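You operate a simulated robot arm through the tools that you are given. There is no shell and no other tool.

The job below is to be done with a simulated robot arm. You get a single attempt, and the scene is never put back.

## Task
Take the yellow sensor and put it on the brass washer. Take the grey pad on the top of the black cart and put it away on the upper pump shelf. Put the red tag marked "hold" from the top of the black cart on the middle shelf of the black cart and the red tag that says "leak" on the grey gear blank there. Take the purple capsule on the low shelf of the cooling rack and put it away on the top of the red cart. Switch the black fan switch on. Put the green tag that says "OK" from the top of the orange stand on the top of the dryer and the green tag labelled "tight" on the top of the bin bench. Do these in any order. Set down upright: red tag, green tag.

It is judged by the outcome, as a careful person would: the job done as asked, and still so three seconds after it is handed in. It fails if anything else is knocked over, pushed out of place, dropped, spilled or broken.

## Robot
A 6-joint arm with a fingered hand on a trunk, on a base that drives. Base frame: it is fixed to the floor where the robot stands at the start and does not move with it; the origin is under the middle of the robot, x ahead of it, y to its left, z up. Units: mm, rad, N and s.
With the tool pointing down near the work surface it reaches from about 200 to 540 mm from the robot's upright axis, wherever it stands. Its first joint turns from -2.897 to 2.897 rad. Places, roughly: black fan switch [9700, 2500, 900]; brass washer (4x4x2 cm) [-2700, -400, 1000]; gear blank [-2000, -500, 1000]; green tag [10250, 4750, 750]; grey pad [-2250, -250, 1000]; middle shelf of the black cart [-2400, -500, 600]; purple capsule [10000, 2500, 500]; red tag [-2250, -250, 1000]; top of the bin bench [10400, 5200, 800]; top of the dryer [13300, 1900, 900]; top of the red cart [2300, 300, 1000]; upper pump shelf (16x34 cm) [1340, -2680, 1120]; yellow sensor (3x3x9 cm) [-2500, -300, 1000]. Payload 3.1 kg.
Tool frame: the origin (TCP) lies between the finger pads and is the grasp point; the fingertips stand 22 mm ahead of it; z points along the fingers, y is the line along which they close. Largest opening 132 mm; the body of the gripper starts 60 mm behind the TCP. The gripper is a hand of 4 fingers: y runs from the thumb to the fingers, the wrist lies at [0, 0, -218] in the tool frame, and closing takes about 1.5 s.
Orientation is told as [roll, pitch, yaw] about the base's x, y, z axes, in that order, counted from this pose: with the fingers straight down and closing along the base's y, the tool's x points along the base's -x, its y along +y and its z along -z.

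## Interface
- The arm moves only by the tool send_rows. Its arguments are lists of equal length, an entry for each row: "slide": the shift along the tool's x, y, z in cm, a list of three; "rotation": the turn, a rotation vector about the tool's x, y, z in rad, a list of three. In form: {"slide": [[tx, ty, tz], ...], "rotation": [[wx, wy, wz], ...]}. A call has 1 to 20 rows; each row shifts and turns the commanded pose from where the row before left it, along the tool's axes as they then stand. "jaw" is the opening, from 0 (shut) to 1 (fully open), set as the call begins (left out, the last holds). Each row takes 0.2 s and may step no farther than 50 mm and 0.15 rad from the row before; otherwise, or with a gripper value out of range, the whole call is refused. A pose out of reach is approached as far as the arm can. The call stops where the force on the tool passes 40 N (or 10 N more than at its start, if that is more) or the arm is blocked; 0.2 s more then pass. The fingers move at their own pace (about 153 mm/s each) and stop on an object; they squeeze with about 31 N. The grip force told is the motor's: it shows also when the fingers shut on nothing. Time passes only in rows, and 0.2 s behind the last, so rows that do not move let the fingers close. The reply holds the time, the measured pose of the TCP, the force on the tool along the base axes, the opening and the grip force, in the units named above and with some noise, with the torque about the TCP (base axes, N m) and any sound that the robot's microphone picked up.
- Cameras (640 x 400 px; columns grow to the right, rows downward): "scene" is now at [25.8, 129, 1589]; the picture's right is [-0.20, -0.98, 0.00], its down [-0.56, 0.12, -0.82] and it looks along [0.80, -0.17, -0.58] (base axes); focal length 287 px, centre (320, 200). "wrist" rides on the gripper at [53, -53, -84] in the tool frame; the picture's right is [0.71, 0.71, 0.00], its down [-0.53, 0.53, -0.67] and it looks along [-0.47, 0.47, 0.74] (tool axes); focal length 247 px, centre (320, 200).
- grab_frame(camera): a new picture of that camera. No time passes.
- slide_trunk(by): slides the trunk up (or, below 0, down) by that many mm; the arm and the scene camera ride with it, the base frame stays. It gives what a move gives, with no picture.
- drive_base(legs): drives the robot by 1 to 6 legs, each [ahead, left, turn to the left] in mm, mm and rad, along the robot's own axes; the way and the turn of a leg run together, so that a leg with both is an arc; at most 1500 mm and 3.142 rad a leg. The arm and the cameras ride along, it lands a little off, and it stops where it bumps. It gives what a move gives.
- set_fingers(finger1, finger2, finger3, thumb_bend): sets how far each is bent, from 0 (flat) to 1 (curled in); at 0.3 the hand is open as for a grip, at 0.7 the pads meet at the TCP. One left out holds its place. A second passes; each finger stops where it meets its share of the squeeze, and holds until it gets a number again. A gripper value or a shape takes the hand back. It gives what a move gives, with no picture; readings hold the bend of each and the force on the fingers (four entries, about 0 where the hand has none), thumb and palm.
- grasp_type(shape): the hand has 4 fingers and takes this shape, open, in about a second: jaw (thumb against the fingers, like two jaws); tri (thumb and two fingers); tip (a fingertip pinch); poke (one finger out to press); point (the index stretched); flat (the hand flat); cup (the hand cupped); fist (a fist). The gripper value then closes the fingers along that shape, each until it touches; the sizes above hold for jaw. It gives what a move gives, with no picture.
- turn_head(pan, tilt): turns the head with the scene camera to pan (to the left, within 2.705 rad either way) and tilt (down, from -0.506 to 1.204), counted from straight ahead of the robot. It gives what a move gives.
- measure_at(camera, pixels): for up to 12 pixels [column, row] of the newest picture of that camera ("zoom" is the newest enlarged one), the place [x, y, z] in the base frame of the surface seen there, good to about 3 mm. No time passes.
- zoom(camera, box): a new picture of the part [left, top, right, bottom] of that camera's present view, enlarged. No time passes.
- close_job(): hands the job in; it is judged then, once.

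Leave the gripper open and the arm clear of the work at the hand-in unless told otherwise.

The tools are called after "Request:" by a JSON object that holds its "fn" and its "kwargs". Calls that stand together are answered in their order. send_rows: Moves the arm, as the interface text tells. Its arguments: {"type":"object","properties":{"slide":{"type":"array","items":{"type":"array","items":{"type":"number"}}},"rotation":{"type":"array","items":{"type":"array","items":{"type":"number"}}},"jaw":{"type":"number"}},"required":["slide","rotation"]} The other tools are called the same way: slide_trunk (by) slides the trunk up or down; grasp_type (shape) gives the hand a shape; set_fingers (finger1, finger2, finger3, thumb_bend) moves the fingers one by one; drive_base (legs) drives the base; turn_head (pan, tilt) turns the head that bears the scene camera; grab_frame (camera) takes a picture; measure_at (camera, pixels) gives the place of the surface under pixels of a picture; zoom (camera, box) takes an enlarged picture of a part of a camera's view; close_job () hands the job in.

At the start:

```text
clock: 0.0
ee_pos: [376.0, -26.7, 1200.5]
orientation: [0.0, 0.0, 0.001]
wrist_force: [-0.4, 0.7, 0.1]
torque: [0.03, 0.0, -0.01]
gripper_width: 131.8
grasp_force: 0.1
shape: jaw
bend: [0.3, 0.3, 0.3, 0.3]
finger forces: [0.1, 0.1, 0.1, 0.1, 0.0, 0.0]
trunk travel left (down, up): [-250.0, 136.0]
robot x, y, heading: [0.0, 2.1, 0.001]
head pan, tilt: [-0.204, 0.614]
```

scene: 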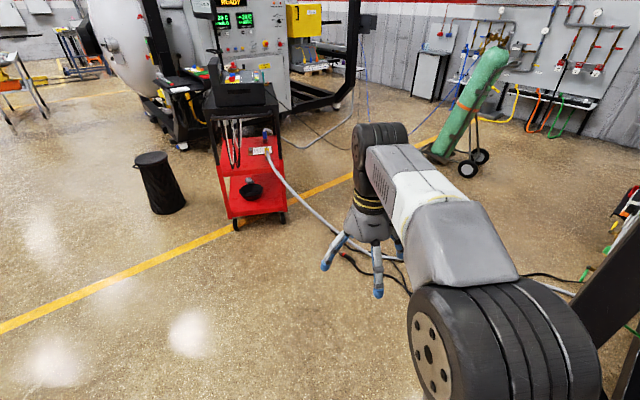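
wrist: 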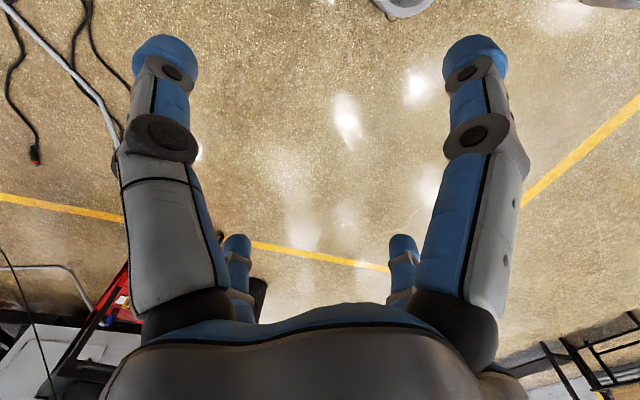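

I see the red cart ahead and open floor. I'll first turn the head to look around toward the black cart, which lies behind the robot.

Request:
{"fn": "turn_head", "kwargs": {"pan": 2.7, "tilt": 0.3}}

Request:
{"fn": "grab_frame", "kwargs": {"camera": "scene"}}

Request:
{"fn": "turn_head", "kwargs": {"pan": -2.7, "tilt": 0.3}}

Request:
{"fn": "grab_frame", "kwargs": {"camera": "scene"}}

```text
clock: 2.5
ee_pos: [376.6, -26.5, 1199.7]
orientation: [-0.001, 0.0, 0.0]
wrist_force: [0.2, 0.6, -0.3]
torque: [-0.03, 0.0, 0.02]
gripper_width: 131.8
grasp_force: 0.0
shape: jaw
bend: [0.3, 0.3, 0.3, 0.3]
finger forces: [0.0, 0.0, 0.1, 0.0, 0.1, 0.0]
trunk travel left (down, up): [-250.0, 136.0]
robot x, y, heading: [2.9, -4.1, -0.001]
head pan, tilt: [2.7, 0.3]
```

```text
taken
```

scene: 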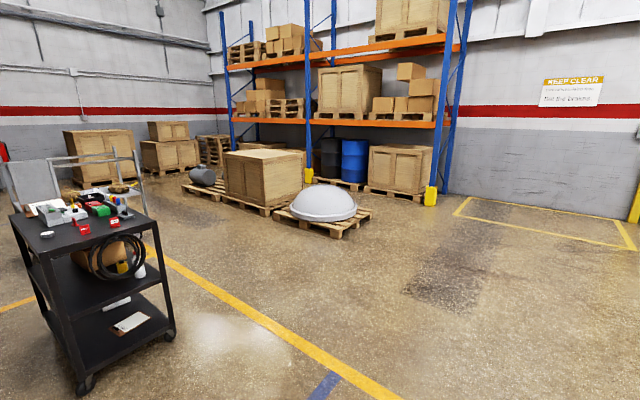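

```text
clock: 6.7
ee_pos: [376.1, -26.5, 1199.5]
orientation: [0.0, -0.001, 0.0]
wrist_force: [0.6, 0.0, 0.0]
torque: [0.0, 0.0, 0.0]
gripper_width: 131.8
grasp_force: 0.0
shape: jaw
bend: [0.3, 0.3, 0.3, 0.3]
finger forces: [0.0, 0.1, 0.0, 0.0, 0.0, 0.0]
trunk travel left (down, up): [-250.0, 136.0]
robot x, y, heading: [0.3, -3.5, -0.0]
head pan, tilt: [-2.7, 0.3]
```

```text
taken
```

scene: 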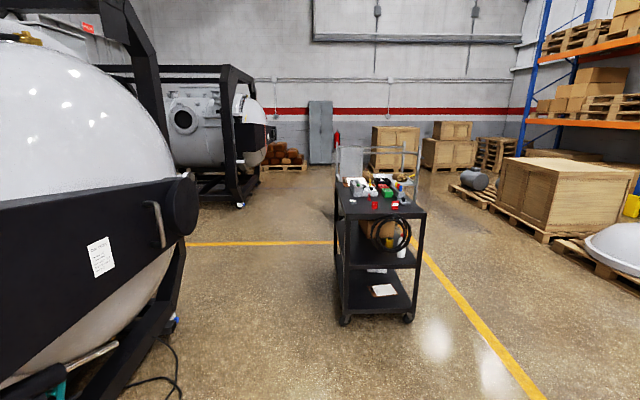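

The black cart is seen at columns 335-425. I'll zoom in to see its contents and measure several points.

Request:
{"fn": "zoom", "kwargs": {"camera": "scene", "box": [320, 130, 448, 210]}}

Request:
{"fn": "measure_at", "kwargs": {"camera": "scene", "pixels": [[344, 215], [424, 211], [338, 188], [380, 218], [380, 264], [370, 310]]}}

```text
5.00 times, centred on (384, 170) of scene
```

zoom: 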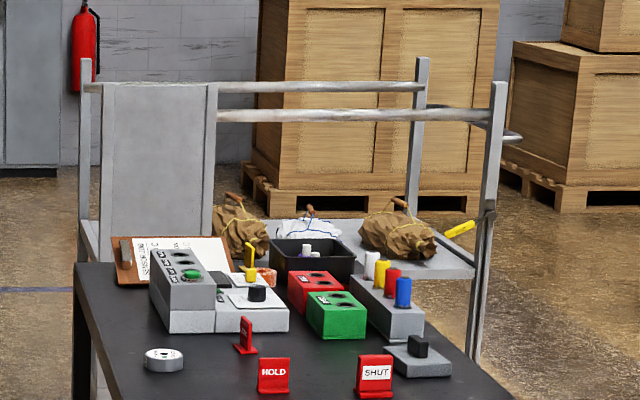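

```text
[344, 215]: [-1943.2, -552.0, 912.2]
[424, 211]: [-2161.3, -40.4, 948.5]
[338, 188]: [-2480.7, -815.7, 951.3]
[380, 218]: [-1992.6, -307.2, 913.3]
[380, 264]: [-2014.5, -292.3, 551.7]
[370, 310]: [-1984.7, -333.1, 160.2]
```

The cart is turned about 23°. Before driving I'll measure how near the vessel on the left of the picture is, and look down at the robot's own base.

Request:
{"fn": "measure_at", "kwargs": {"camera": "scene", "pixels": [[180, 205], [120, 370], [60, 310], [20, 390], [175, 340], [150, 300], [10, 250], [340, 318], [408, 318], [210, 330]]}}

Request:
{"fn": "turn_head", "kwargs": {"pan": -1.2, "tilt": 0.9}}

Request:
{"fn": "grab_frame", "kwargs": {"camera": "scene"}}

Request:
{"fn": "turn_head", "kwargs": {"pan": 1.2, "tilt": 0.7}}

Request:
{"fn": "grab_frame", "kwargs": {"camera": "scene"}}

```text
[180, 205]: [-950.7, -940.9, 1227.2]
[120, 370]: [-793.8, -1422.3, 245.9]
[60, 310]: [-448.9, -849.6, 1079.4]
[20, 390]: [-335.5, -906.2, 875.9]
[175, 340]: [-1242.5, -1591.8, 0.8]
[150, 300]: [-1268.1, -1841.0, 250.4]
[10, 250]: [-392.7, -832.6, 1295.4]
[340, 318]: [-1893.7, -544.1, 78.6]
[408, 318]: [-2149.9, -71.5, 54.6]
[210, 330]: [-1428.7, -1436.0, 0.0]
```

```text
clock: 8.3
ee_pos: [376.5, -26.2, 1199.1]
orientation: [0.0, -0.001, 0.001]
wrist_force: [0.2, -1.1, 0.5]
torque: [0.01, 0.01, 0.01]
gripper_width: 132.0
grasp_force: 0.1
shape: jaw
bend: [0.3, 0.3, 0.3, 0.3]
finger forces: [0.1, 0.1, 0.1, 0.0, 0.0, 0.0]
trunk travel left (down, up): [-250.0, 136.0]
robot x, y, heading: [0.9, -3.1, 0.001]
head pan, tilt: [-1.201, 0.901]
```

```text
taken
```

scene: 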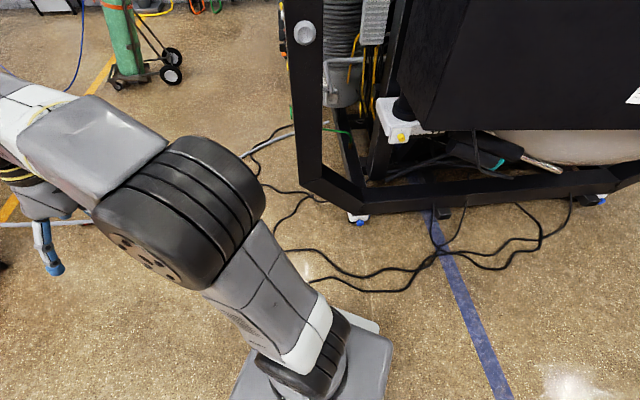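

```text
clock: 10.5
ee_pos: [376.3, -25.9, 1199.4]
orientation: [0.0, -0.001, 0.0]
wrist_force: [-0.2, -0.4, -0.1]
torque: [0.0, 0.02, 0.03]
gripper_width: 131.9
grasp_force: 0.0
shape: jaw
bend: [0.3, 0.3, 0.3, 0.3]
finger forces: [0.1, 0.1, 0.0, 0.1, 0.0, 0.0]
trunk travel left (down, up): [-250.0, 136.0]
robot x, y, heading: [-1.0, -1.5, -0.003]
head pan, tilt: [1.201, 0.7]
```

```text
taken
```

scene: 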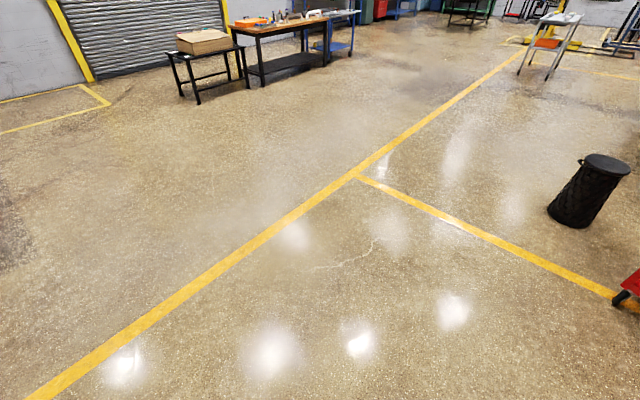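

Left side is open floor. I'll turn left by half a turn, drive 1250 mm toward the black cart and turn square to its near edge.

Request:
{"fn": "drive_base", "kwargs": {"legs": [[0, 0, 3.14], [1150, 0, 0], [0, 0, 0.4]]}}

Request:
{"fn": "turn_head", "kwargs": {"pan": 0.0, "tilt": 0.6}}

Request:
{"fn": "grab_frame", "kwargs": {"camera": "scene"}}

```text
clock: 25.0
ee_pos: [-1510.3, -117.4, 1199.2]
orientation: [0.0, 0.0, -2.744]
wrist_force: [0.2, 0.2, -1.1]
torque: [-0.03, -0.03, -0.03]
gripper_width: 132.1
grasp_force: 0.2
shape: jaw
bend: [0.3, 0.3, 0.3, 0.3]
finger forces: [0.1, 0.0, 0.0, 0.1, 0.1, 0.0]
trunk travel left (down, up): [-250.0, 136.0]
robot x, y, heading: [-1154.8, 4.4, -2.742]
head pan, tilt: [1.201, 0.7]
```

```text
clock: 26.4
ee_pos: [-1511.1, -117.3, 1199.5]
orientation: [-0.001, 0.001, -2.744]
wrist_force: [0.6, -0.6, 0.0]
torque: [-0.01, 0.01, 0.02]
gripper_width: 131.9
grasp_force: 0.1
shape: jaw
bend: [0.3, 0.3, 0.3, 0.3]
finger forces: [0.1, 0.1, 0.1, 0.0, 0.1, 0.0]
trunk travel left (down, up): [-250.0, 136.0]
robot x, y, heading: [-1150.2, 5.4, -2.748]
head pan, tilt: [0.0, 0.6]
```

```text
taken
```

scene: 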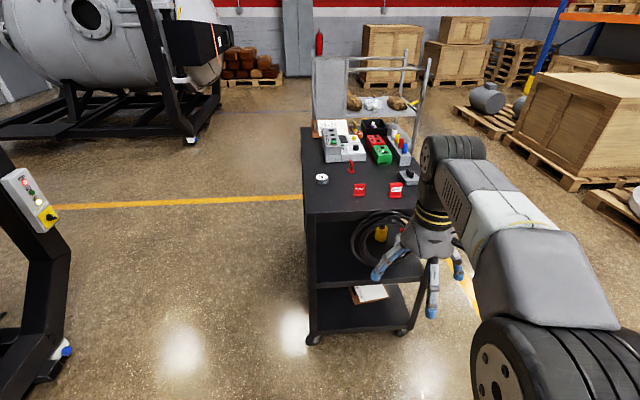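

The cart is in front of the robot. I'll zoom on the cart top to identify tags, sensor, washer, pad and gear blank.

Request:
{"fn": "zoom", "kwargs": {"camera": "scene", "box": [300, 110, 428, 190]}}

Request:
{"fn": "zoom", "kwargs": {"camera": "scene", "box": [300, 145, 428, 225]}}

```text
5.00 times, centred on (364, 150) of scene
```

zoom: 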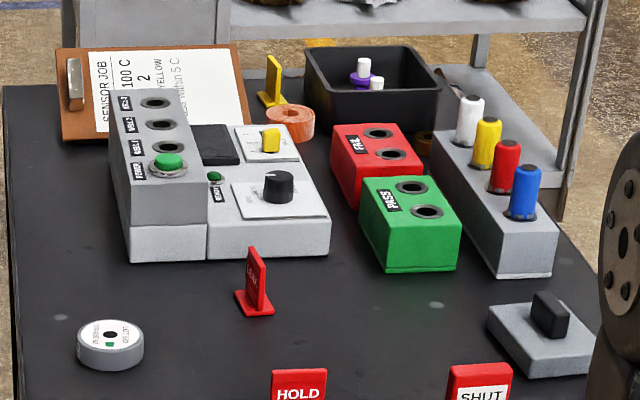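

```text
5.00 times, centred on (364, 185) of scene
```

zoom: 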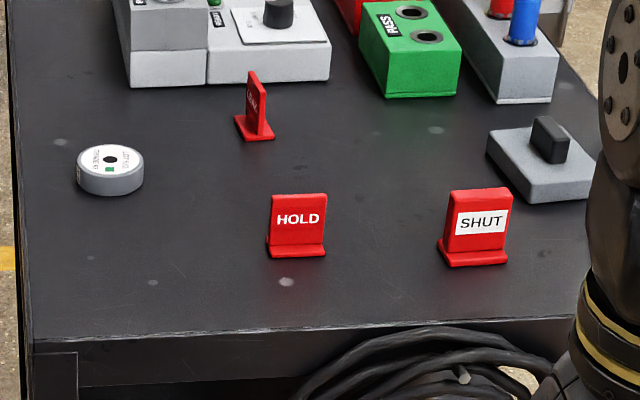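

I'll measure the objects seen in this zoom: gear blank (110,165), HOLD tag (298,215), SHUT tag (480,215), "leak" tag (255,100), pad (545,140), and the table.

Request:
{"fn": "measure_at", "kwargs": {"camera": "zoom", "pixels": [[110, 157], [95, 187], [298, 198], [298, 255], [272, 240], [480, 195], [255, 75], [255, 137], [550, 122], [550, 175], [300, 310], [40, 350]]}}

Request:
{"fn": "zoom", "kwargs": {"camera": "scene", "box": [370, 115, 418, 145]}}

Request:
{"fn": "measure_at", "kwargs": {"camera": "zoom", "pixels": [[100, 160], [320, 60]]}}

```text
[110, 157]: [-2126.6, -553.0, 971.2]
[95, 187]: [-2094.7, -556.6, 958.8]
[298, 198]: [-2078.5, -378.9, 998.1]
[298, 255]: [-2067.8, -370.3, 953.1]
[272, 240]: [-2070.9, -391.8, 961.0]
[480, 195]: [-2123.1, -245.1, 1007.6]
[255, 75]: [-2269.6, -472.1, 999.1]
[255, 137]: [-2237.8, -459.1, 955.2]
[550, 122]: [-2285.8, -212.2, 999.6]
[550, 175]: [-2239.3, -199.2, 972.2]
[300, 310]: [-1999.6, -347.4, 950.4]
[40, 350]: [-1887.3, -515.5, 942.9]
```

```text
13.33 times, centred on (394, 130) of scene
```

zoom: 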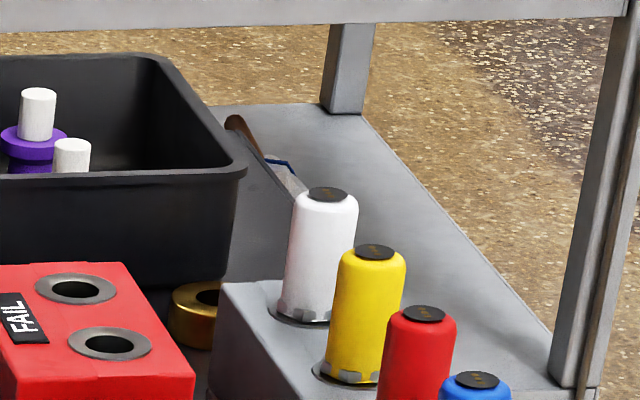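

```text
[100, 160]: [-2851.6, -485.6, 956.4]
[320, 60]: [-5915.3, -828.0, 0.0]
```

The brass washer is behind the FAIL box at (200,315) in this zoom, the yellow sensor at (370,310). I'll measure them.

Request:
{"fn": "measure_at", "kwargs": {"camera": "zoom", "pixels": [[200, 320], [185, 300], [372, 252], [372, 330], [327, 195], [423, 315], [480, 380], [280, 330], [110, 340], [150, 170]]}}

```text
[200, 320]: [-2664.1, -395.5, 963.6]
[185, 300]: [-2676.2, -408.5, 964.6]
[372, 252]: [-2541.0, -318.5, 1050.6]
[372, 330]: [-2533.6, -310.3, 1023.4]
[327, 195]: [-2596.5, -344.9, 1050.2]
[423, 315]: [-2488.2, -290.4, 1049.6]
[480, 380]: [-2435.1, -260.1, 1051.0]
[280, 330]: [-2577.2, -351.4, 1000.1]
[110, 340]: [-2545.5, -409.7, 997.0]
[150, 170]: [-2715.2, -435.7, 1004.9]
```

Sensor and washer lie near the cart's right edge and far from the near edge. Before choosing stances, I'll look straight down to learn the size of the robot's own base.

Request:
{"fn": "turn_head", "kwargs": {"pan": 0.5, "tilt": 1.2}}

Request:
{"fn": "grab_frame", "kwargs": {"camera": "scene"}}

Request:
{"fn": "turn_head", "kwargs": {"pan": -0.7, "tilt": 1.2}}

Request:
{"fn": "grab_frame", "kwargs": {"camera": "scene"}}

```text
clock: 27.4
ee_pos: [-1509.2, -118.2, 1198.0]
orientation: [-0.002, 0.0, -2.744]
wrist_force: [0.9, 0.5, 0.3]
torque: [-0.01, -0.01, 0.0]
gripper_width: 131.9
grasp_force: 0.0
shape: jaw
bend: [0.3, 0.3, 0.3, 0.3]
finger forces: [0.0, 0.0, 0.0, 0.0, 0.1, 0.0]
trunk travel left (down, up): [-250.0, 136.0]
robot x, y, heading: [-1150.6, 2.1, -2.745]
head pan, tilt: [0.499, 1.201]
```

```text
taken
```

scene: 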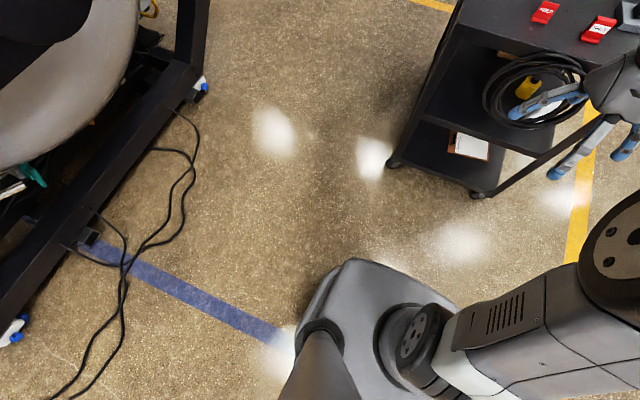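

```text
clock: 28.8
ee_pos: [-1509.4, -118.0, 1199.7]
orientation: [0.0, 0.0, -2.743]
wrist_force: [-0.1, -0.1, 0.7]
torque: [0.0, -0.02, 0.01]
gripper_width: 131.8
grasp_force: 0.0
shape: jaw
bend: [0.3, 0.3, 0.3, 0.3]
finger forces: [0.0, 0.1, 0.0, 0.1, 0.0, 0.1]
trunk travel left (down, up): [-250.0, 136.0]
robot x, y, heading: [-1153.2, 7.3, -2.742]
head pan, tilt: [-0.7, 1.201]
```

```text
taken
```

scene: 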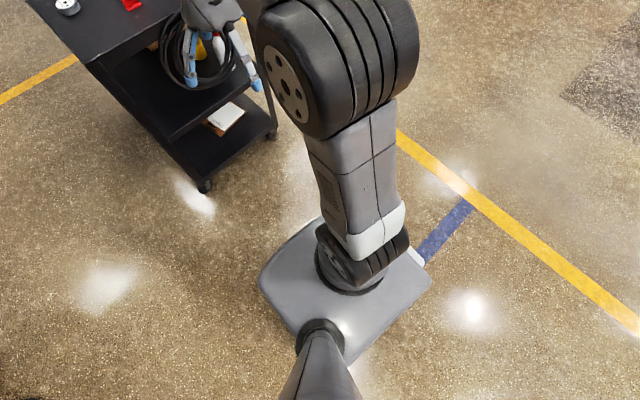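

The base is a grey plate. I'll measure its outline: corners (258,285), (320,220), (430,285), (345,365), and the column.

Request:
{"fn": "measure_at", "kwargs": {"camera": "scene", "pixels": [[262, 283], [318, 222], [428, 287], [345, 355], [300, 300], [412, 262], [260, 300], [430, 298], [350, 290], [320, 330]]}}

```text
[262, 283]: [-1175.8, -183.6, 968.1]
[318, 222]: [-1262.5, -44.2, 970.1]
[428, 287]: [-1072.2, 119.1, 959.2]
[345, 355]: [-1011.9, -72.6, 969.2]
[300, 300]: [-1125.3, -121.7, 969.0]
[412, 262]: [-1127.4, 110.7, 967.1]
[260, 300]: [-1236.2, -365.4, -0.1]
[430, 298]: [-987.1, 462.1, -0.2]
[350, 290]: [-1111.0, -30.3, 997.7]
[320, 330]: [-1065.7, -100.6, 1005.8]
```

The trunk body reaches about 120 mm ahead and 165 mm to the left. Now I'll look at the cart again to measure its edges exactly.

Request:
{"fn": "turn_head", "kwargs": {"pan": 0.0, "tilt": 0.75}}

Request:
{"fn": "zoom", "kwargs": {"camera": "scene", "box": [280, 60, 440, 160]}}

Request:
{"fn": "measure_at", "kwargs": {"camera": "zoom", "pixels": [[100, 390], [95, 360], [90, 250], [80, 120], [200, 350], [300, 345], [400, 340], [480, 335]]}}

Request:
{"fn": "zoom", "kwargs": {"camera": "scene", "box": [280, 140, 440, 240]}}

```text
clock: 29.8
ee_pos: [-1510.0, -117.0, 1199.3]
orientation: [0.0, 0.001, -2.745]
wrist_force: [0.1, -0.5, 0.5]
torque: [0.01, -0.03, 0.03]
gripper_width: 132.0
grasp_force: 0.1
shape: jaw
bend: [0.3, 0.3, 0.3, 0.3]
finger forces: [0.0, 0.1, 0.1, 0.1, 0.0, 0.0]
trunk travel left (down, up): [-250.0, 136.0]
robot x, y, heading: [-1153.9, 2.4, -2.745]
head pan, tilt: [0.0, 0.75]
```

```text
4.00 times, centred on (360, 110) of scene
```

zoom: 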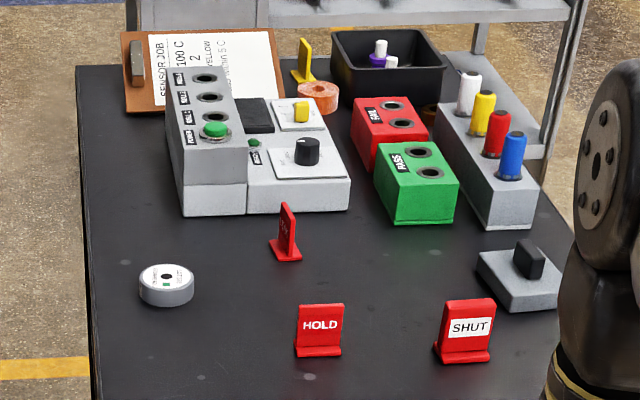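

```text
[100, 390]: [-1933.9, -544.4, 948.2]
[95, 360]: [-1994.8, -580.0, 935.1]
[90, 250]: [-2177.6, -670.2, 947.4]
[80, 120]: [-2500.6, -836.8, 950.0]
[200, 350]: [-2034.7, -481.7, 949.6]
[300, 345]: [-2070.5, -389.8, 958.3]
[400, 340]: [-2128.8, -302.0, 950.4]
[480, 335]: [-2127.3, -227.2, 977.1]
```

```text
4.00 times, centred on (360, 190) of scene
```

zoom: 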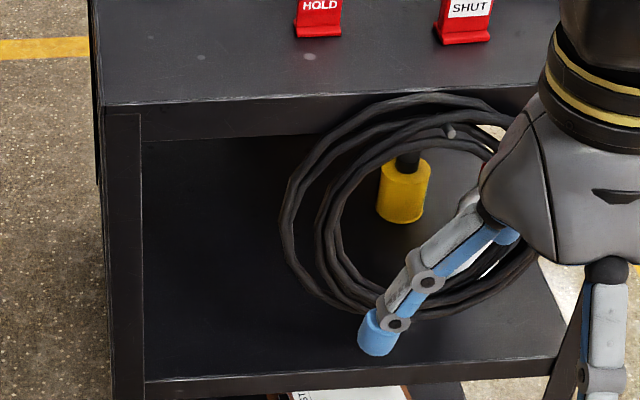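

The cable coil overlaps the front fascia. I'll measure coil points, shelf front edges, and free shelf area at left.

Request:
{"fn": "measure_at", "kwargs": {"camera": "zoom", "pixels": [[400, 102], [330, 150], [295, 230], [350, 300], [404, 200], [120, 130], [300, 120], [250, 375], [200, 340], [200, 260], [150, 380], [320, 385]]}}

Request:
{"fn": "measure_at", "kwargs": {"camera": "zoom", "pixels": [[110, 104], [250, 100], [350, 95], [500, 90], [540, 362], [210, 180], [270, 320], [500, 110], [510, 265], [125, 380]]}}

```text
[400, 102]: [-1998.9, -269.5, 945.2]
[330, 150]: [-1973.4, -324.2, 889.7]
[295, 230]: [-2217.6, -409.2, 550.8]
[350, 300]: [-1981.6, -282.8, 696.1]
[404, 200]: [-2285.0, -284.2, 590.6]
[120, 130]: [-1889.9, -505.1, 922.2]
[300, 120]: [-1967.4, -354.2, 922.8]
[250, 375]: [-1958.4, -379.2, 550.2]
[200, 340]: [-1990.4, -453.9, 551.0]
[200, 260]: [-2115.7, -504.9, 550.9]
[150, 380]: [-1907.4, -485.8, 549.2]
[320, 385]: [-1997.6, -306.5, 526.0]
```

```text
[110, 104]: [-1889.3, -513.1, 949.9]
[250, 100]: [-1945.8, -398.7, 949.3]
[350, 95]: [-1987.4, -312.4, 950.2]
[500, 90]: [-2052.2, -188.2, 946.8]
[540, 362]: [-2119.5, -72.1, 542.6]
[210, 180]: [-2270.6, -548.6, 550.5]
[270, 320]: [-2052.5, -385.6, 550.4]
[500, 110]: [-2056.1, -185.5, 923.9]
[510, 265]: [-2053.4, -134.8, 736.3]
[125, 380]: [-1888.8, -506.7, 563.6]
```

The cable coil hangs outside the near edge, so I'll work from the cart's left side, which is open. I drive diagonally to about (-1550,-800), then turn right to face the left edge.

Request:
{"fn": "drive_base", "kwargs": {"legs": [[677, 588, 0], [0, 0, -1.503]]}}

Request:
{"fn": "turn_head", "kwargs": {"pan": 0.6, "tilt": 0.8}}

Request:
{"fn": "grab_frame", "kwargs": {"camera": "scene"}}

```text
clock: 38.2
ee_pos: [-1696.8, -455.5, 1199.7]
orientation: [0.0, -0.001, 2.048]
wrist_force: [-0.7, 0.0, -0.2]
torque: [-0.01, -0.01, 0.01]
gripper_width: 132.1
grasp_force: 0.0
shape: jaw
bend: [0.3, 0.3, 0.3, 0.3]
finger forces: [0.1, 0.0, 0.0, 0.1, 0.0, 0.0]
trunk travel left (down, up): [-250.0, 136.0]
robot x, y, heading: [-1548.6, -797.3, 2.049]
head pan, tilt: [0.0, 0.75]
```

```text
clock: 39.2
ee_pos: [-1696.7, -455.8, 1199.1]
orientation: [0.0, 0.0, 2.05]
wrist_force: [-0.1, 0.1, 0.0]
torque: [0.02, -0.02, 0.02]
gripper_width: 131.9
grasp_force: 0.0
shape: jaw
bend: [0.3, 0.3, 0.3, 0.3]
finger forces: [0.1, 0.0, 0.0, 0.1, 0.0, 0.0]
trunk travel left (down, up): [-250.0, 136.0]
robot x, y, heading: [-1548.1, -796.4, 2.046]
head pan, tilt: [0.6, 0.799]
```

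```text
taken
```

scene: 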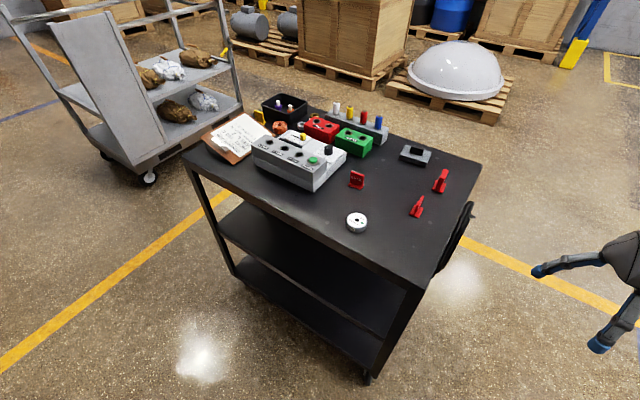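

The left side is open and the shelves there are free. I move sideways left 366 mm, then ahead 130 mm to stand about 275 mm off the edge.

Request:
{"fn": "drive_base", "kwargs": {"legs": [[0, 366, -0.012], [132, 0, 0]]}}

Request:
{"fn": "turn_head", "kwargs": {"pan": 0.0, "tilt": 1.0}}

Request:
{"fn": "grab_frame", "kwargs": {"camera": "scene"}}

Request:
{"fn": "grab_frame", "kwargs": {"camera": "wrist"}}

```text
clock: 42.6
ee_pos: [-2072.4, -502.7, 1199.6]
orientation: [0.001, 0.0, 2.041]
wrist_force: [-0.2, -0.6, 0.7]
torque: [0.03, 0.0, 0.01]
gripper_width: 131.5
grasp_force: 0.1
shape: jaw
bend: [0.3, 0.3, 0.3, 0.3]
finger forces: [0.0, 0.0, 0.0, 0.1, 0.1, 0.1]
trunk travel left (down, up): [-250.0, 136.0]
robot x, y, heading: [-1925.0, -849.1, 2.044]
head pan, tilt: [0.6, 0.799]
stopped in leg 2: the robot was blocked; the commanded pose is now the measured one
```

```text
clock: 43.6
ee_pos: [-2072.5, -502.3, 1200.1]
orientation: [-0.001, 0.001, 2.042]
wrist_force: [0.4, -0.7, 0.1]
torque: [0.0, 0.0, 0.0]
gripper_width: 131.7
grasp_force: 0.1
shape: jaw
bend: [0.3, 0.3, 0.3, 0.3]
finger forces: [0.0, 0.1, 0.0, 0.0, 0.0, 0.0]
trunk travel left (down, up): [-250.0, 136.0]
robot x, y, heading: [-1919.9, -846.1, 2.037]
head pan, tilt: [0.0, 1.0]
```

```text
taken
```

scene: 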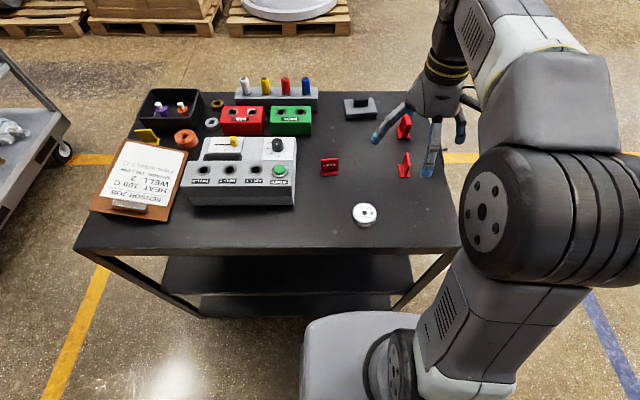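

```text
taken
```

wrist: 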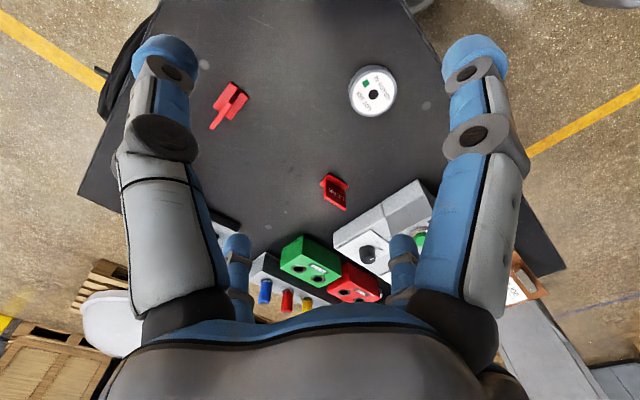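

The drive stopped as blocked after nearly the whole leg. I'll check whether the cart moved by re-measuring gear blank (365,213), tags, and table edges.

Request:
{"fn": "measure_at", "kwargs": {"camera": "scene", "pixels": [[365, 208], [330, 160], [330, 172], [405, 158], [405, 172], [84, 244], [270, 252], [440, 244], [455, 244], [358, 108], [265, 290], [200, 270]]}}

Request:
{"fn": "zoom", "kwargs": {"camera": "scene", "box": [300, 90, 460, 190]}}

```text
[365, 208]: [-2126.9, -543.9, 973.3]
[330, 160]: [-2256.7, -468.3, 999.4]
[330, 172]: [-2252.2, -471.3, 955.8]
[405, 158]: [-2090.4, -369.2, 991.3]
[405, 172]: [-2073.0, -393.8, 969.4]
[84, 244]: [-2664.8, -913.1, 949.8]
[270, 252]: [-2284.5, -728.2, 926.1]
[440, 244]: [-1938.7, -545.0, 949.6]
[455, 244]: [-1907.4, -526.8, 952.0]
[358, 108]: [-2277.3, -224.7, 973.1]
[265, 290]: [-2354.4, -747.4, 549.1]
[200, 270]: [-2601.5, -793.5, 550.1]
```

```text
4.00 times, centred on (380, 140) of scene
```

zoom: 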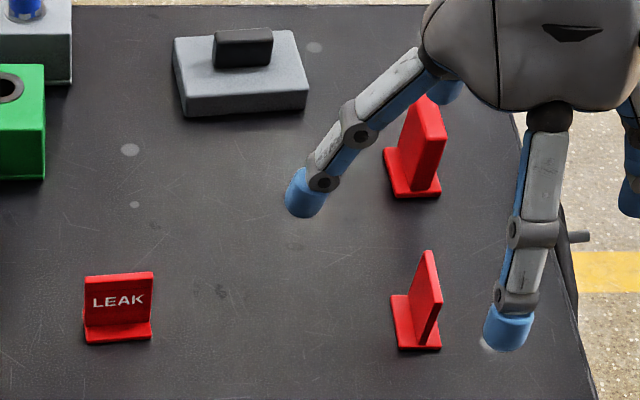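

The cart has not moved; LEAK is at (118,305), HOLD at (420,300) of this zoom. I'll measure their details.

Request:
{"fn": "measure_at", "kwargs": {"camera": "zoom", "pixels": [[88, 279], [119, 275], [150, 275], [88, 320], [150, 318], [90, 338], [148, 335], [119, 330]]}}

Request:
{"fn": "measure_at", "kwargs": {"camera": "zoom", "pixels": [[428, 253], [440, 295], [418, 320], [395, 300], [400, 345], [438, 345], [432, 310], [408, 310]]}}

Request:
{"fn": "zoom", "kwargs": {"camera": "scene", "box": [340, 190, 388, 220]}}

Request:
{"fn": "measure_at", "kwargs": {"camera": "zoom", "pixels": [[190, 200], [490, 200], [330, 130], [330, 320], [330, 380]]}}

```text
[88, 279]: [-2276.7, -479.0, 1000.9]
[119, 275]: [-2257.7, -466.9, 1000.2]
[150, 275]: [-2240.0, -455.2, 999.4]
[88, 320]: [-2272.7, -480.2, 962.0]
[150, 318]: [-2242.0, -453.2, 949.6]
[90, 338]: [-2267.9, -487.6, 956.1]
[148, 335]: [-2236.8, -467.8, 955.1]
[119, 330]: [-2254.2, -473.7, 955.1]
```

```text
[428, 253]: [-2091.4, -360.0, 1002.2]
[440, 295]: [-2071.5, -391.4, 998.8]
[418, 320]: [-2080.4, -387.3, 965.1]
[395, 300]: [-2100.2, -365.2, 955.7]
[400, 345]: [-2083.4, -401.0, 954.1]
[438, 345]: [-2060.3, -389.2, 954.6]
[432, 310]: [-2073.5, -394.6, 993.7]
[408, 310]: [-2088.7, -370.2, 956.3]
```

```text
13.33 times, centred on (364, 205) of scene
```

zoom: 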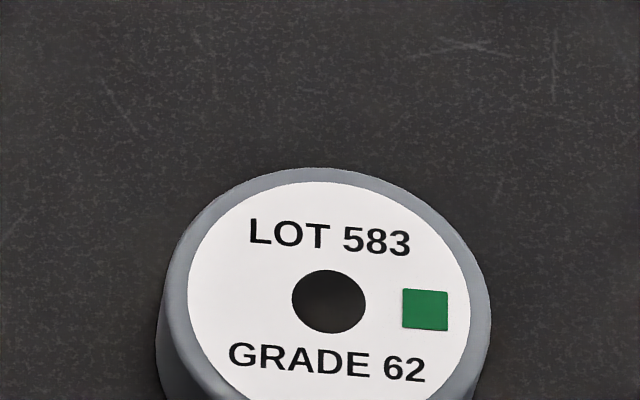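

```text
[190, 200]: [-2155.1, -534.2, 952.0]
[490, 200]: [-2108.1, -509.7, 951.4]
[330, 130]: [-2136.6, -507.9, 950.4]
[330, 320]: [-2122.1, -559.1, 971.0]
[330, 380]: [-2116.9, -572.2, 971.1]
```

I'll zoom a bit lower to locate the gear blank's center.

Request:
{"fn": "zoom", "kwargs": {"camera": "scene", "box": [340, 198, 388, 228]}}

Request:
{"fn": "measure_at", "kwargs": {"camera": "zoom", "pixels": [[175, 185], [485, 185], [250, 85], [330, 68], [330, 310], [270, 200], [390, 200], [330, 250], [330, 140]]}}

```text
13.33 times, centred on (364, 213) of scene
```

zoom: 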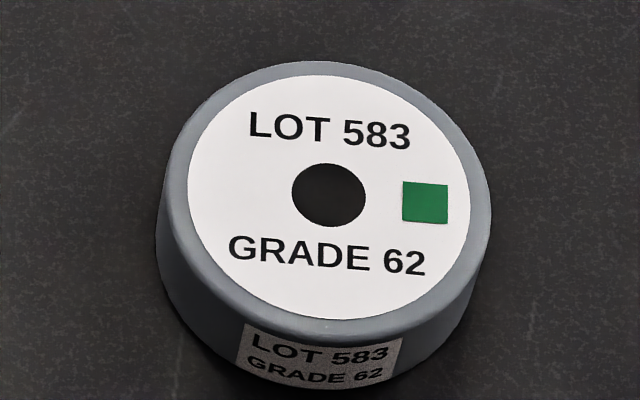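

```text
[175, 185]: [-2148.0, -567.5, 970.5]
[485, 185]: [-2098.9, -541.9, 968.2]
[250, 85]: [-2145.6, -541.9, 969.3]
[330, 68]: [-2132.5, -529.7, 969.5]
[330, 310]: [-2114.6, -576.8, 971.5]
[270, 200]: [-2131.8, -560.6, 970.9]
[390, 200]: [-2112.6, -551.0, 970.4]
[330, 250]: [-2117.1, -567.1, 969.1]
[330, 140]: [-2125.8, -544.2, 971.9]
```

Gear blank center is about (-2123,-555), top 970. LEAK plate center about (-2258,-467), top 1000. I move the open hand above LEAK with a slight yaw to align to its plate, staying high at z about 1100.

Request:
{"fn": "send_rows", "kwargs": {"slide": [[-2.895, 3.73, 0], [-2.895, 3.73, 0], [-2.895, 3.73, 0], [-2.895, 3.73, 0], [0, 0, 3.5], [0, 0, 3.5], [0, 0, 3.0], [0, 0, 0]], "rotation": [[0, 0, 0], [0, 0, 0], [0, 0, 0], [0, 0, 0], [0, 0, -0.105], [0, 0, 0], [0, 0, 0], [0, 0, 0]], "jaw": 1.0}}

Request:
{"fn": "grab_frame", "kwargs": {"camera": "wrist"}}

Request:
{"fn": "grab_frame", "kwargs": {"camera": "scene"}}

```text
clock: 45.4
ee_pos: [-2247.4, -478.6, 1088.8]
orientation: [0.0, 0.0, 2.147]
wrist_force: [0.9, 0.4, -0.3]
torque: [0.01, 0.0, 0.0]
gripper_width: 132.2
grasp_force: 0.0
shape: jaw
bend: [0.3, 0.3, 0.3, 0.3]
finger forces: [0.1, 0.1, 0.0, 0.1, 0.1, 0.0]
out of reach, approached as far as the arm can: row 4
trunk travel left (down, up): [-250.0, 136.0]
robot x, y, heading: [-1927.7, -849.9, 2.041]
head pan, tilt: [0.0, 1.0]
```

```text
taken
```

wrist: 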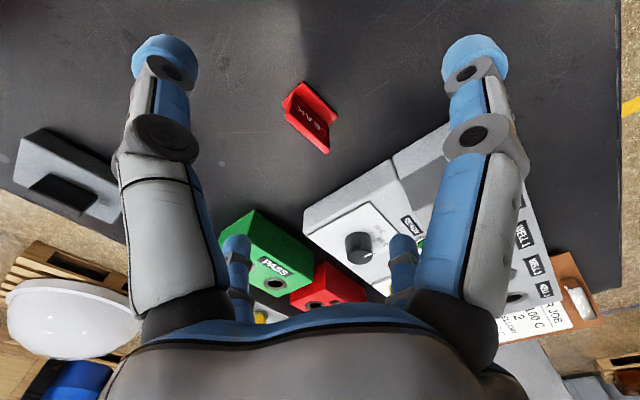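

```text
taken
```

scene: 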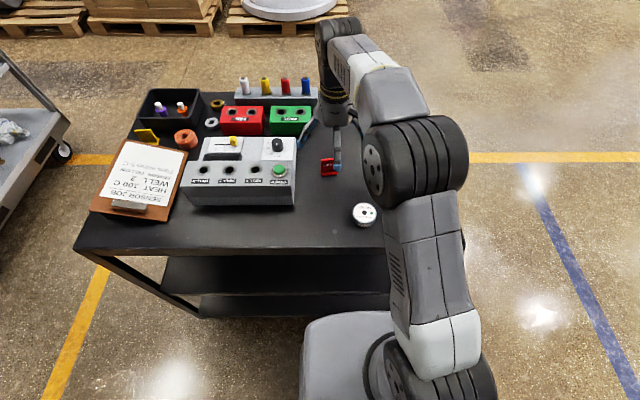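

The hand is at (-2247,-479,1089), a little short of LEAK. I'll measure the tester box edges and the LEAK tag in the wrist picture to check finger clearances.

Request:
{"fn": "measure_at", "kwargs": {"camera": "wrist", "pixels": [[305, 212], [390, 158], [440, 125], [310, 225], [285, 105], [303, 85], [335, 118], [325, 150], [250, 212], [475, 60], [165, 55]]}}

Request:
{"fn": "zoom", "kwargs": {"camera": "scene", "box": [280, 110, 376, 170]}}

```text
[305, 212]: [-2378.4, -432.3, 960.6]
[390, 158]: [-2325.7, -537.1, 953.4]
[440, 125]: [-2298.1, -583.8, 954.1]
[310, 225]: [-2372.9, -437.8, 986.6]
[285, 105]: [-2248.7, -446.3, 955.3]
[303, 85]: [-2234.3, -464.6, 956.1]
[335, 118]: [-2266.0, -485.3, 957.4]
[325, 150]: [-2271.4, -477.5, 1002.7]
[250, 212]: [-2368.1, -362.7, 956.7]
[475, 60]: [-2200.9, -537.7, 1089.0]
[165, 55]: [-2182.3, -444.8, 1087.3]
```

```text
6.67 times, centred on (328, 140) of scene
```

zoom: 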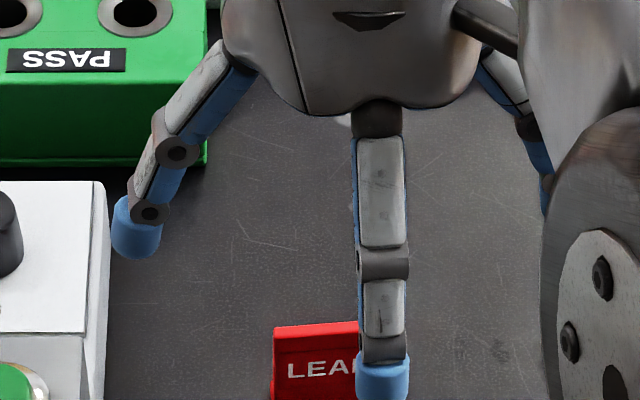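

The fingers seem to sit in a cross around the tool axis. I'll close the hand here in free air (tips 60 mm above the tag) to see how "jaw" closes.

Request:
{"fn": "send_rows", "kwargs": {"slide": [[0, 0, 0], [0, 0, 0], [0, 0, 0], [0, 0, 0]], "rotation": [[0, 0, 0], [0, 0, 0], [0, 0, 0], [0, 0, 0]], "jaw": 0.35}}

Request:
{"fn": "grab_frame", "kwargs": {"camera": "wrist"}}

Request:
{"fn": "zoom", "kwargs": {"camera": "scene", "box": [270, 80, 430, 180]}}

```text
clock: 46.4
ee_pos: [-2245.9, -477.9, 1088.8]
orientation: [0.0, -0.001, 2.145]
wrist_force: [-0.1, 0.1, -0.4]
torque: [-0.02, -0.04, 0.0]
gripper_width: 46.7
grasp_force: 0.0
shape: jaw
bend: [0.44, 0.44, 0.44, 0.7]
finger forces: [0.0, 0.0, 0.0, 0.0, 0.0, 0.0]
trunk travel left (down, up): [-250.0, 136.0]
robot x, y, heading: [-1925.1, -852.3, 2.038]
head pan, tilt: [0.0, 1.0]
```

```text
taken
```

wrist: 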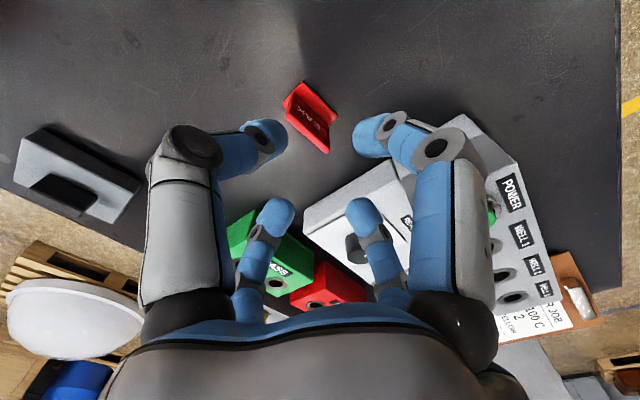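

```text
4.00 times, centred on (350, 130) of scene
```

zoom: 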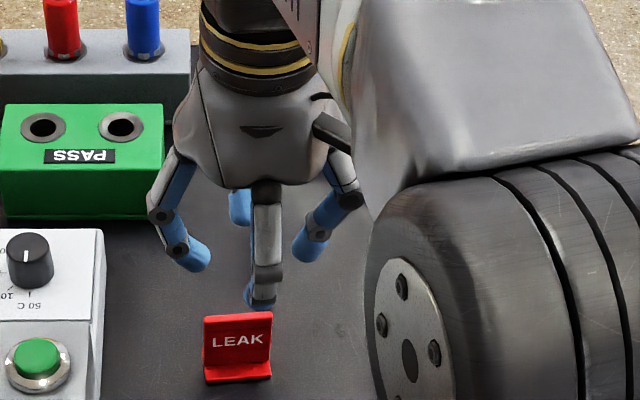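

All four fingers close toward the tool axis. I'll open partway (about 85 mm), center over LEAK and lower to TCP z about 983.

Request:
{"fn": "send_rows", "kwargs": {"slide": [[-0.8, 0.14, 0], [-0.78, 0.13, 0], [0, 0, 2.5], [0, 0, 2.5], [0, 0, 2.5], [0, 0, 1.6], [0, 0, 0]], "rotation": [[0, 0, 0], [0, 0, 0], [0, 0, 0], [0, 0, 0], [0, 0, 0], [0, 0, 0], [0, 0, 0]], "jaw": 0.65}}

Request:
{"fn": "grab_frame", "kwargs": {"camera": "wrist"}}

```text
clock: 48.0
ee_pos: [-2256.5, -466.4, 997.8]
orientation: [0.0, 0.0, 2.148]
wrist_force: [0.3, 0.5, 0.3]
torque: [0.03, 0.0, -0.02]
gripper_width: 85.1
grasp_force: 0.1
shape: jaw
bend: [0.3, 0.3, 0.3, 0.7]
finger forces: [0.1, 0.1, 0.1, 0.1, 0.0, 0.0]
trunk travel left (down, up): [-250.0, 136.0]
robot x, y, heading: [-1927.4, -846.2, 2.037]
head pan, tilt: [0.0, 1.0]
```

```text
taken
```

wrist: 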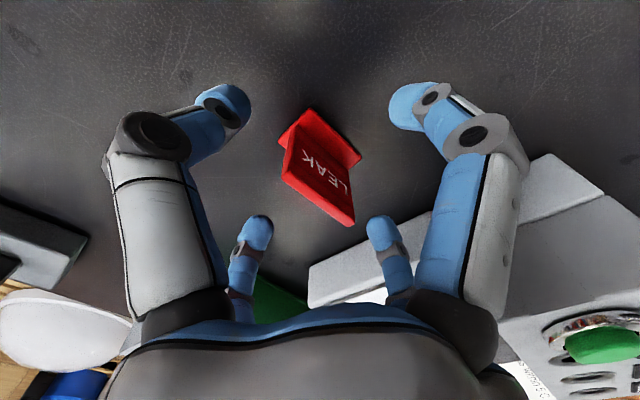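

LEAK is centered between the fingers. I lower 15 mm more and close.

Request:
{"fn": "send_rows", "kwargs": {"slide": [[0, 0, 1.5], [0, 0, 0]], "rotation": [[0, 0, 0], [0, 0, 0]]}}

Request:
{"fn": "send_rows", "kwargs": {"slide": [[0, 0, 0], [0, 0, 0], [0, 0, 0], [0, 0, 0], [0, 0, 0], [0, 0, 0]], "rotation": [[0, 0, 0], [0, 0, 0], [0, 0, 0], [0, 0, 0], [0, 0, 0], [0, 0, 0]], "jaw": 0.0}}

Request:
{"fn": "grab_frame", "kwargs": {"camera": "wrist"}}

```text
clock: 48.6
ee_pos: [-2257.1, -467.5, 984.0]
orientation: [-0.001, 0.001, 2.147]
wrist_force: [0.9, 0.8, -0.6]
torque: [0.03, 0.0, -0.05]
gripper_width: 85.2
grasp_force: 0.0
shape: jaw
bend: [0.3, 0.3, 0.3, 0.7]
finger forces: [0.0, 0.0, 0.0, 0.0, 0.0, 0.0]
trunk travel left (down, up): [-250.0, 136.0]
robot x, y, heading: [-1928.1, -852.5, 2.039]
head pan, tilt: [0.0, 1.0]
```

```text
clock: 50.0
ee_pos: [-2257.0, -467.7, 982.3]
orientation: [-0.001, 0.001, 2.145]
wrist_force: [0.2, 0.1, 0.3]
torque: [0.0, 0.0, -0.01]
gripper_width: 24.8
grasp_force: 31.2
shape: jaw
bend: [0.7, 0.79, 0.7, 0.7]
finger forces: [28.6, 27.6, 28.6, 0.0, 27.9, 0.0]
trunk travel left (down, up): [-250.0, 136.0]
robot x, y, heading: [-1924.7, -851.3, 2.038]
head pan, tilt: [0.0, 1.0]
```

```text
taken
```

wrist: 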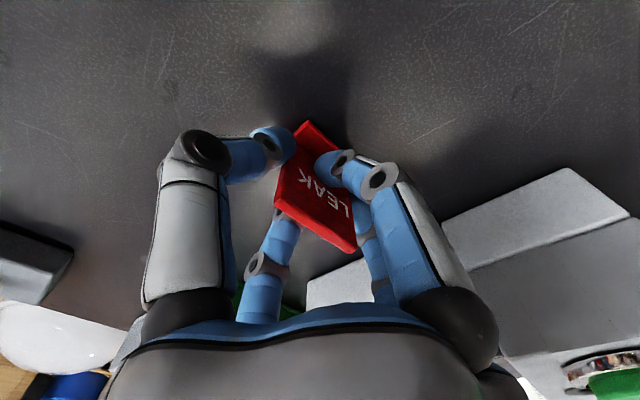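

Closed with about 28 N on the fingers. I lift 60 mm and check the tag is held.

Request:
{"fn": "send_rows", "kwargs": {"slide": [[0, 0, -2.0], [0, 0, -2.0], [0, 0, -2.0], [0, 0, 0]], "rotation": [[0, 0, 0], [0, 0, 0], [0, 0, 0], [0, 0, 0]]}}

Request:
{"fn": "grab_frame", "kwargs": {"camera": "wrist"}}

Request:
{"fn": "zoom", "kwargs": {"camera": "scene", "box": [270, 80, 430, 180]}}

```text
clock: 51.0
ee_pos: [-2257.3, -467.1, 1043.0]
orientation: [0.001, -0.001, 2.146]
wrist_force: [0.1, -0.2, -0.4]
torque: [0.0, -0.01, -0.01]
gripper_width: 25.1
grasp_force: 31.2
shape: jaw
bend: [0.7, 0.79, 0.7, 0.7]
finger forces: [28.6, 27.6, 28.7, 0.1, 27.8, 0.0]
trunk travel left (down, up): [-250.0, 136.0]
robot x, y, heading: [-1927.1, -848.2, 2.04]
head pan, tilt: [0.0, 1.0]
```

```text
taken
```

wrist: 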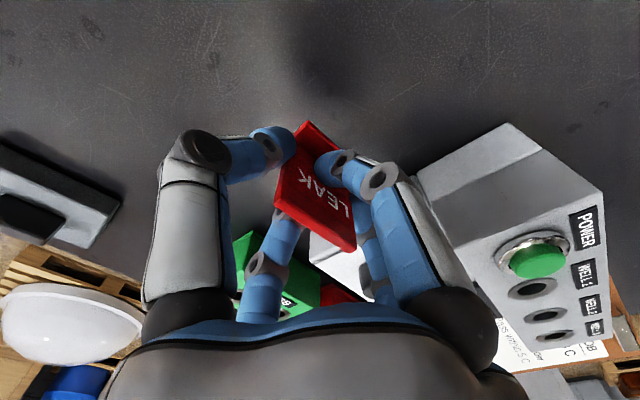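

```text
4.00 times, centred on (350, 130) of scene
```

zoom: 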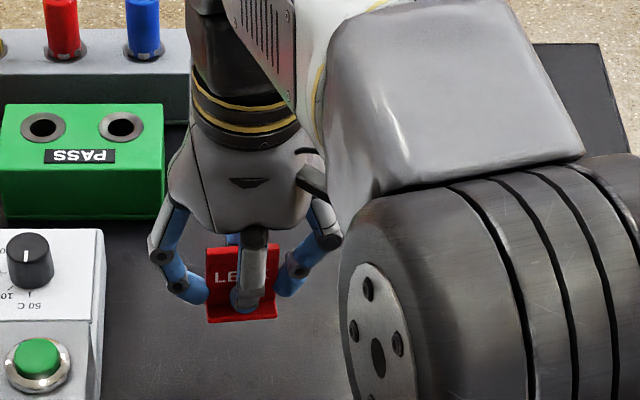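

LEAK is held. I carry it over the gear blank center (-2123,-555), staying at z 1043, and then look.

Request:
{"fn": "send_rows", "kwargs": {"slide": [[3.67, -1.62, 0], [3.67, -1.62, 0], [3.67, -1.62, 0], [3.67, -1.63, 0], [0, 0, 0], [0, 0, 0]], "rotation": [[0, 0, 0], [0, 0, 0], [0, 0, 0], [0, 0, 0], [0, 0, 0], [0, 0, 0]]}}

Request:
{"fn": "grab_frame", "kwargs": {"camera": "wrist"}}

Request:
{"fn": "zoom", "kwargs": {"camera": "scene", "box": [300, 140, 428, 220]}}

```text
clock: 52.4
ee_pos: [-2123.0, -556.2, 1042.7]
orientation: [0.0, 0.0, 2.147]
wrist_force: [-0.4, 0.4, 0.2]
torque: [0.0, 0.0, 0.04]
gripper_width: 25.2
grasp_force: 30.9
shape: jaw
bend: [0.7, 0.79, 0.7, 0.7]
finger forces: [28.6, 27.7, 28.9, 0.0, 27.7, 0.0]
trunk travel left (down, up): [-250.0, 136.0]
robot x, y, heading: [-1927.7, -847.0, 2.04]
head pan, tilt: [0.0, 1.0]
```

```text
taken
```

wrist: 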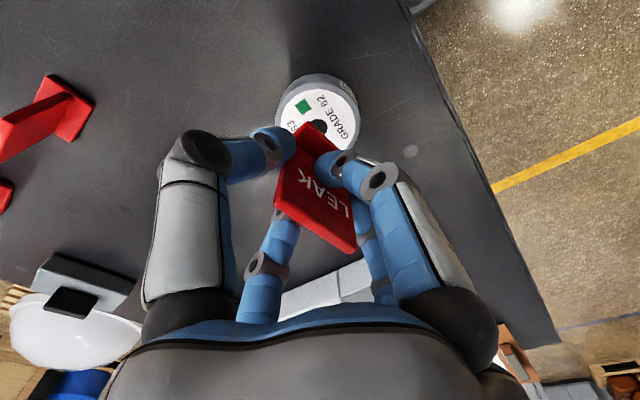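

```text
5.00 times, centred on (364, 180) of scene
```

zoom: 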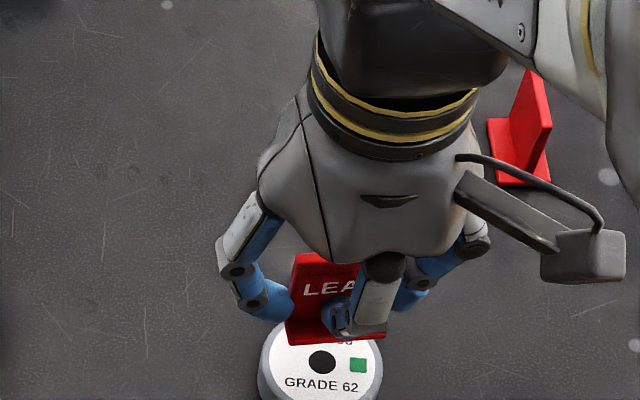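

The tag is above the gear blank. I lower 37 mm in steps, then creep to contact.

Request:
{"fn": "send_rows", "kwargs": {"slide": [[0, 0, 1.5], [0, 0, 1.2], [0, 0, 0.9], [0, 0, 0]], "rotation": [[0, 0, 0], [0, 0, 0], [0, 0, 0], [0, 0, 0]]}}

Request:
{"fn": "zoom", "kwargs": {"camera": "scene", "box": [316, 170, 412, 230]}}

Request:
{"fn": "grab_frame", "kwargs": {"camera": "wrist"}}

```text
clock: 53.4
ee_pos: [-2124.5, -555.1, 1006.9]
orientation: [-0.001, 0.001, 2.147]
wrist_force: [-0.7, 1.0, 0.1]
torque: [-0.03, 0.01, -0.02]
gripper_width: 25.2
grasp_force: 30.9
shape: jaw
bend: [0.7, 0.79, 0.7, 0.7]
finger forces: [28.5, 27.6, 28.9, 0.0, 27.7, 0.1]
trunk travel left (down, up): [-250.0, 136.0]
robot x, y, heading: [-1923.3, -850.2, 2.042]
head pan, tilt: [0.0, 1.0]
```

```text
6.67 times, centred on (364, 200) of scene
```

zoom: 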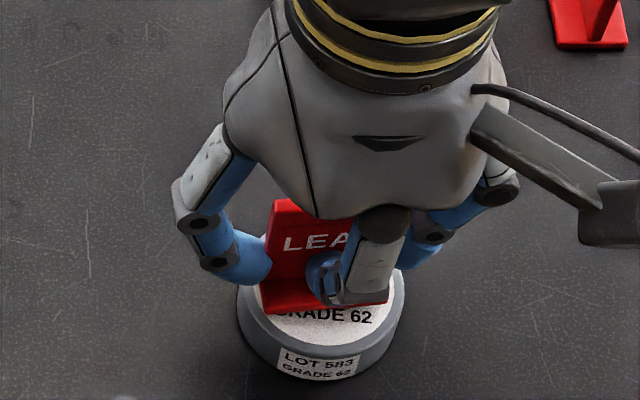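

```text
taken
```

wrist: 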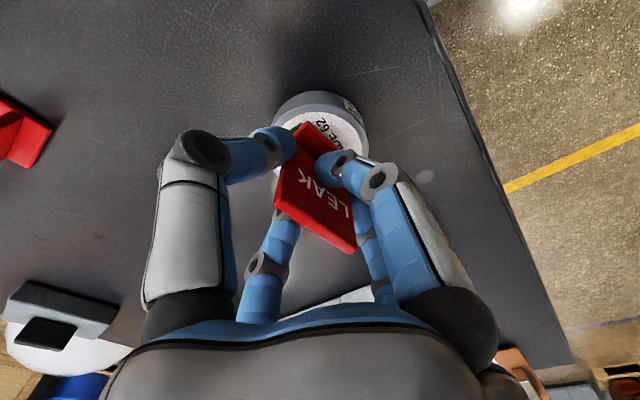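

Centered over the gear blank. I creep down 1 mm per row.

Request:
{"fn": "send_rows", "kwargs": {"slide": [[0, 0, 0.1], [0, 0, 0.1], [0, 0, 0.1], [0, 0, 0]], "rotation": [[0, 0, 0], [0, 0, 0], [0, 0, 0], [0, 0, 0]]}}

```text
clock: 54.4
ee_pos: [-2124.1, -555.5, 1003.8]
orientation: [-0.002, 0.0, 2.147]
wrist_force: [0.2, 0.1, -0.1]
torque: [-0.03, 0.01, 0.03]
gripper_width: 25.0
grasp_force: 30.8
shape: jaw
bend: [0.7, 0.79, 0.7, 0.7]
finger forces: [28.6, 27.6, 28.8, 0.0, 27.7, 0.0]
trunk travel left (down, up): [-250.0, 136.0]
robot x, y, heading: [-1928.2, -847.3, 2.038]
head pan, tilt: [0.0, 1.0]
```

No contact yet; creeping on.

Request:
{"fn": "send_rows", "kwargs": {"slide": [[0, 0, 0.1], [0, 0, 0.1], [0, 0, 0]], "rotation": [[0, 0, 0], [0, 0, 0], [0, 0, 0]]}}

```text
clock: 55.2
ee_pos: [-2122.8, -555.7, 1002.6]
orientation: [0.0, 0.0, 2.144]
wrist_force: [0.5, 0.3, 4.0]
torque: [0.01, -0.01, 0.03]
gripper_width: 25.1
grasp_force: 30.8
shape: jaw
bend: [0.7, 0.79, 0.7, 0.7]
finger forces: [29.0, 27.7, 29.4, 0.0, 28.4, 0.0]
trunk travel left (down, up): [-250.0, 136.0]
robot x, y, heading: [-1925.0, -847.8, 2.038]
head pan, tilt: [0.0, 1.0]
```

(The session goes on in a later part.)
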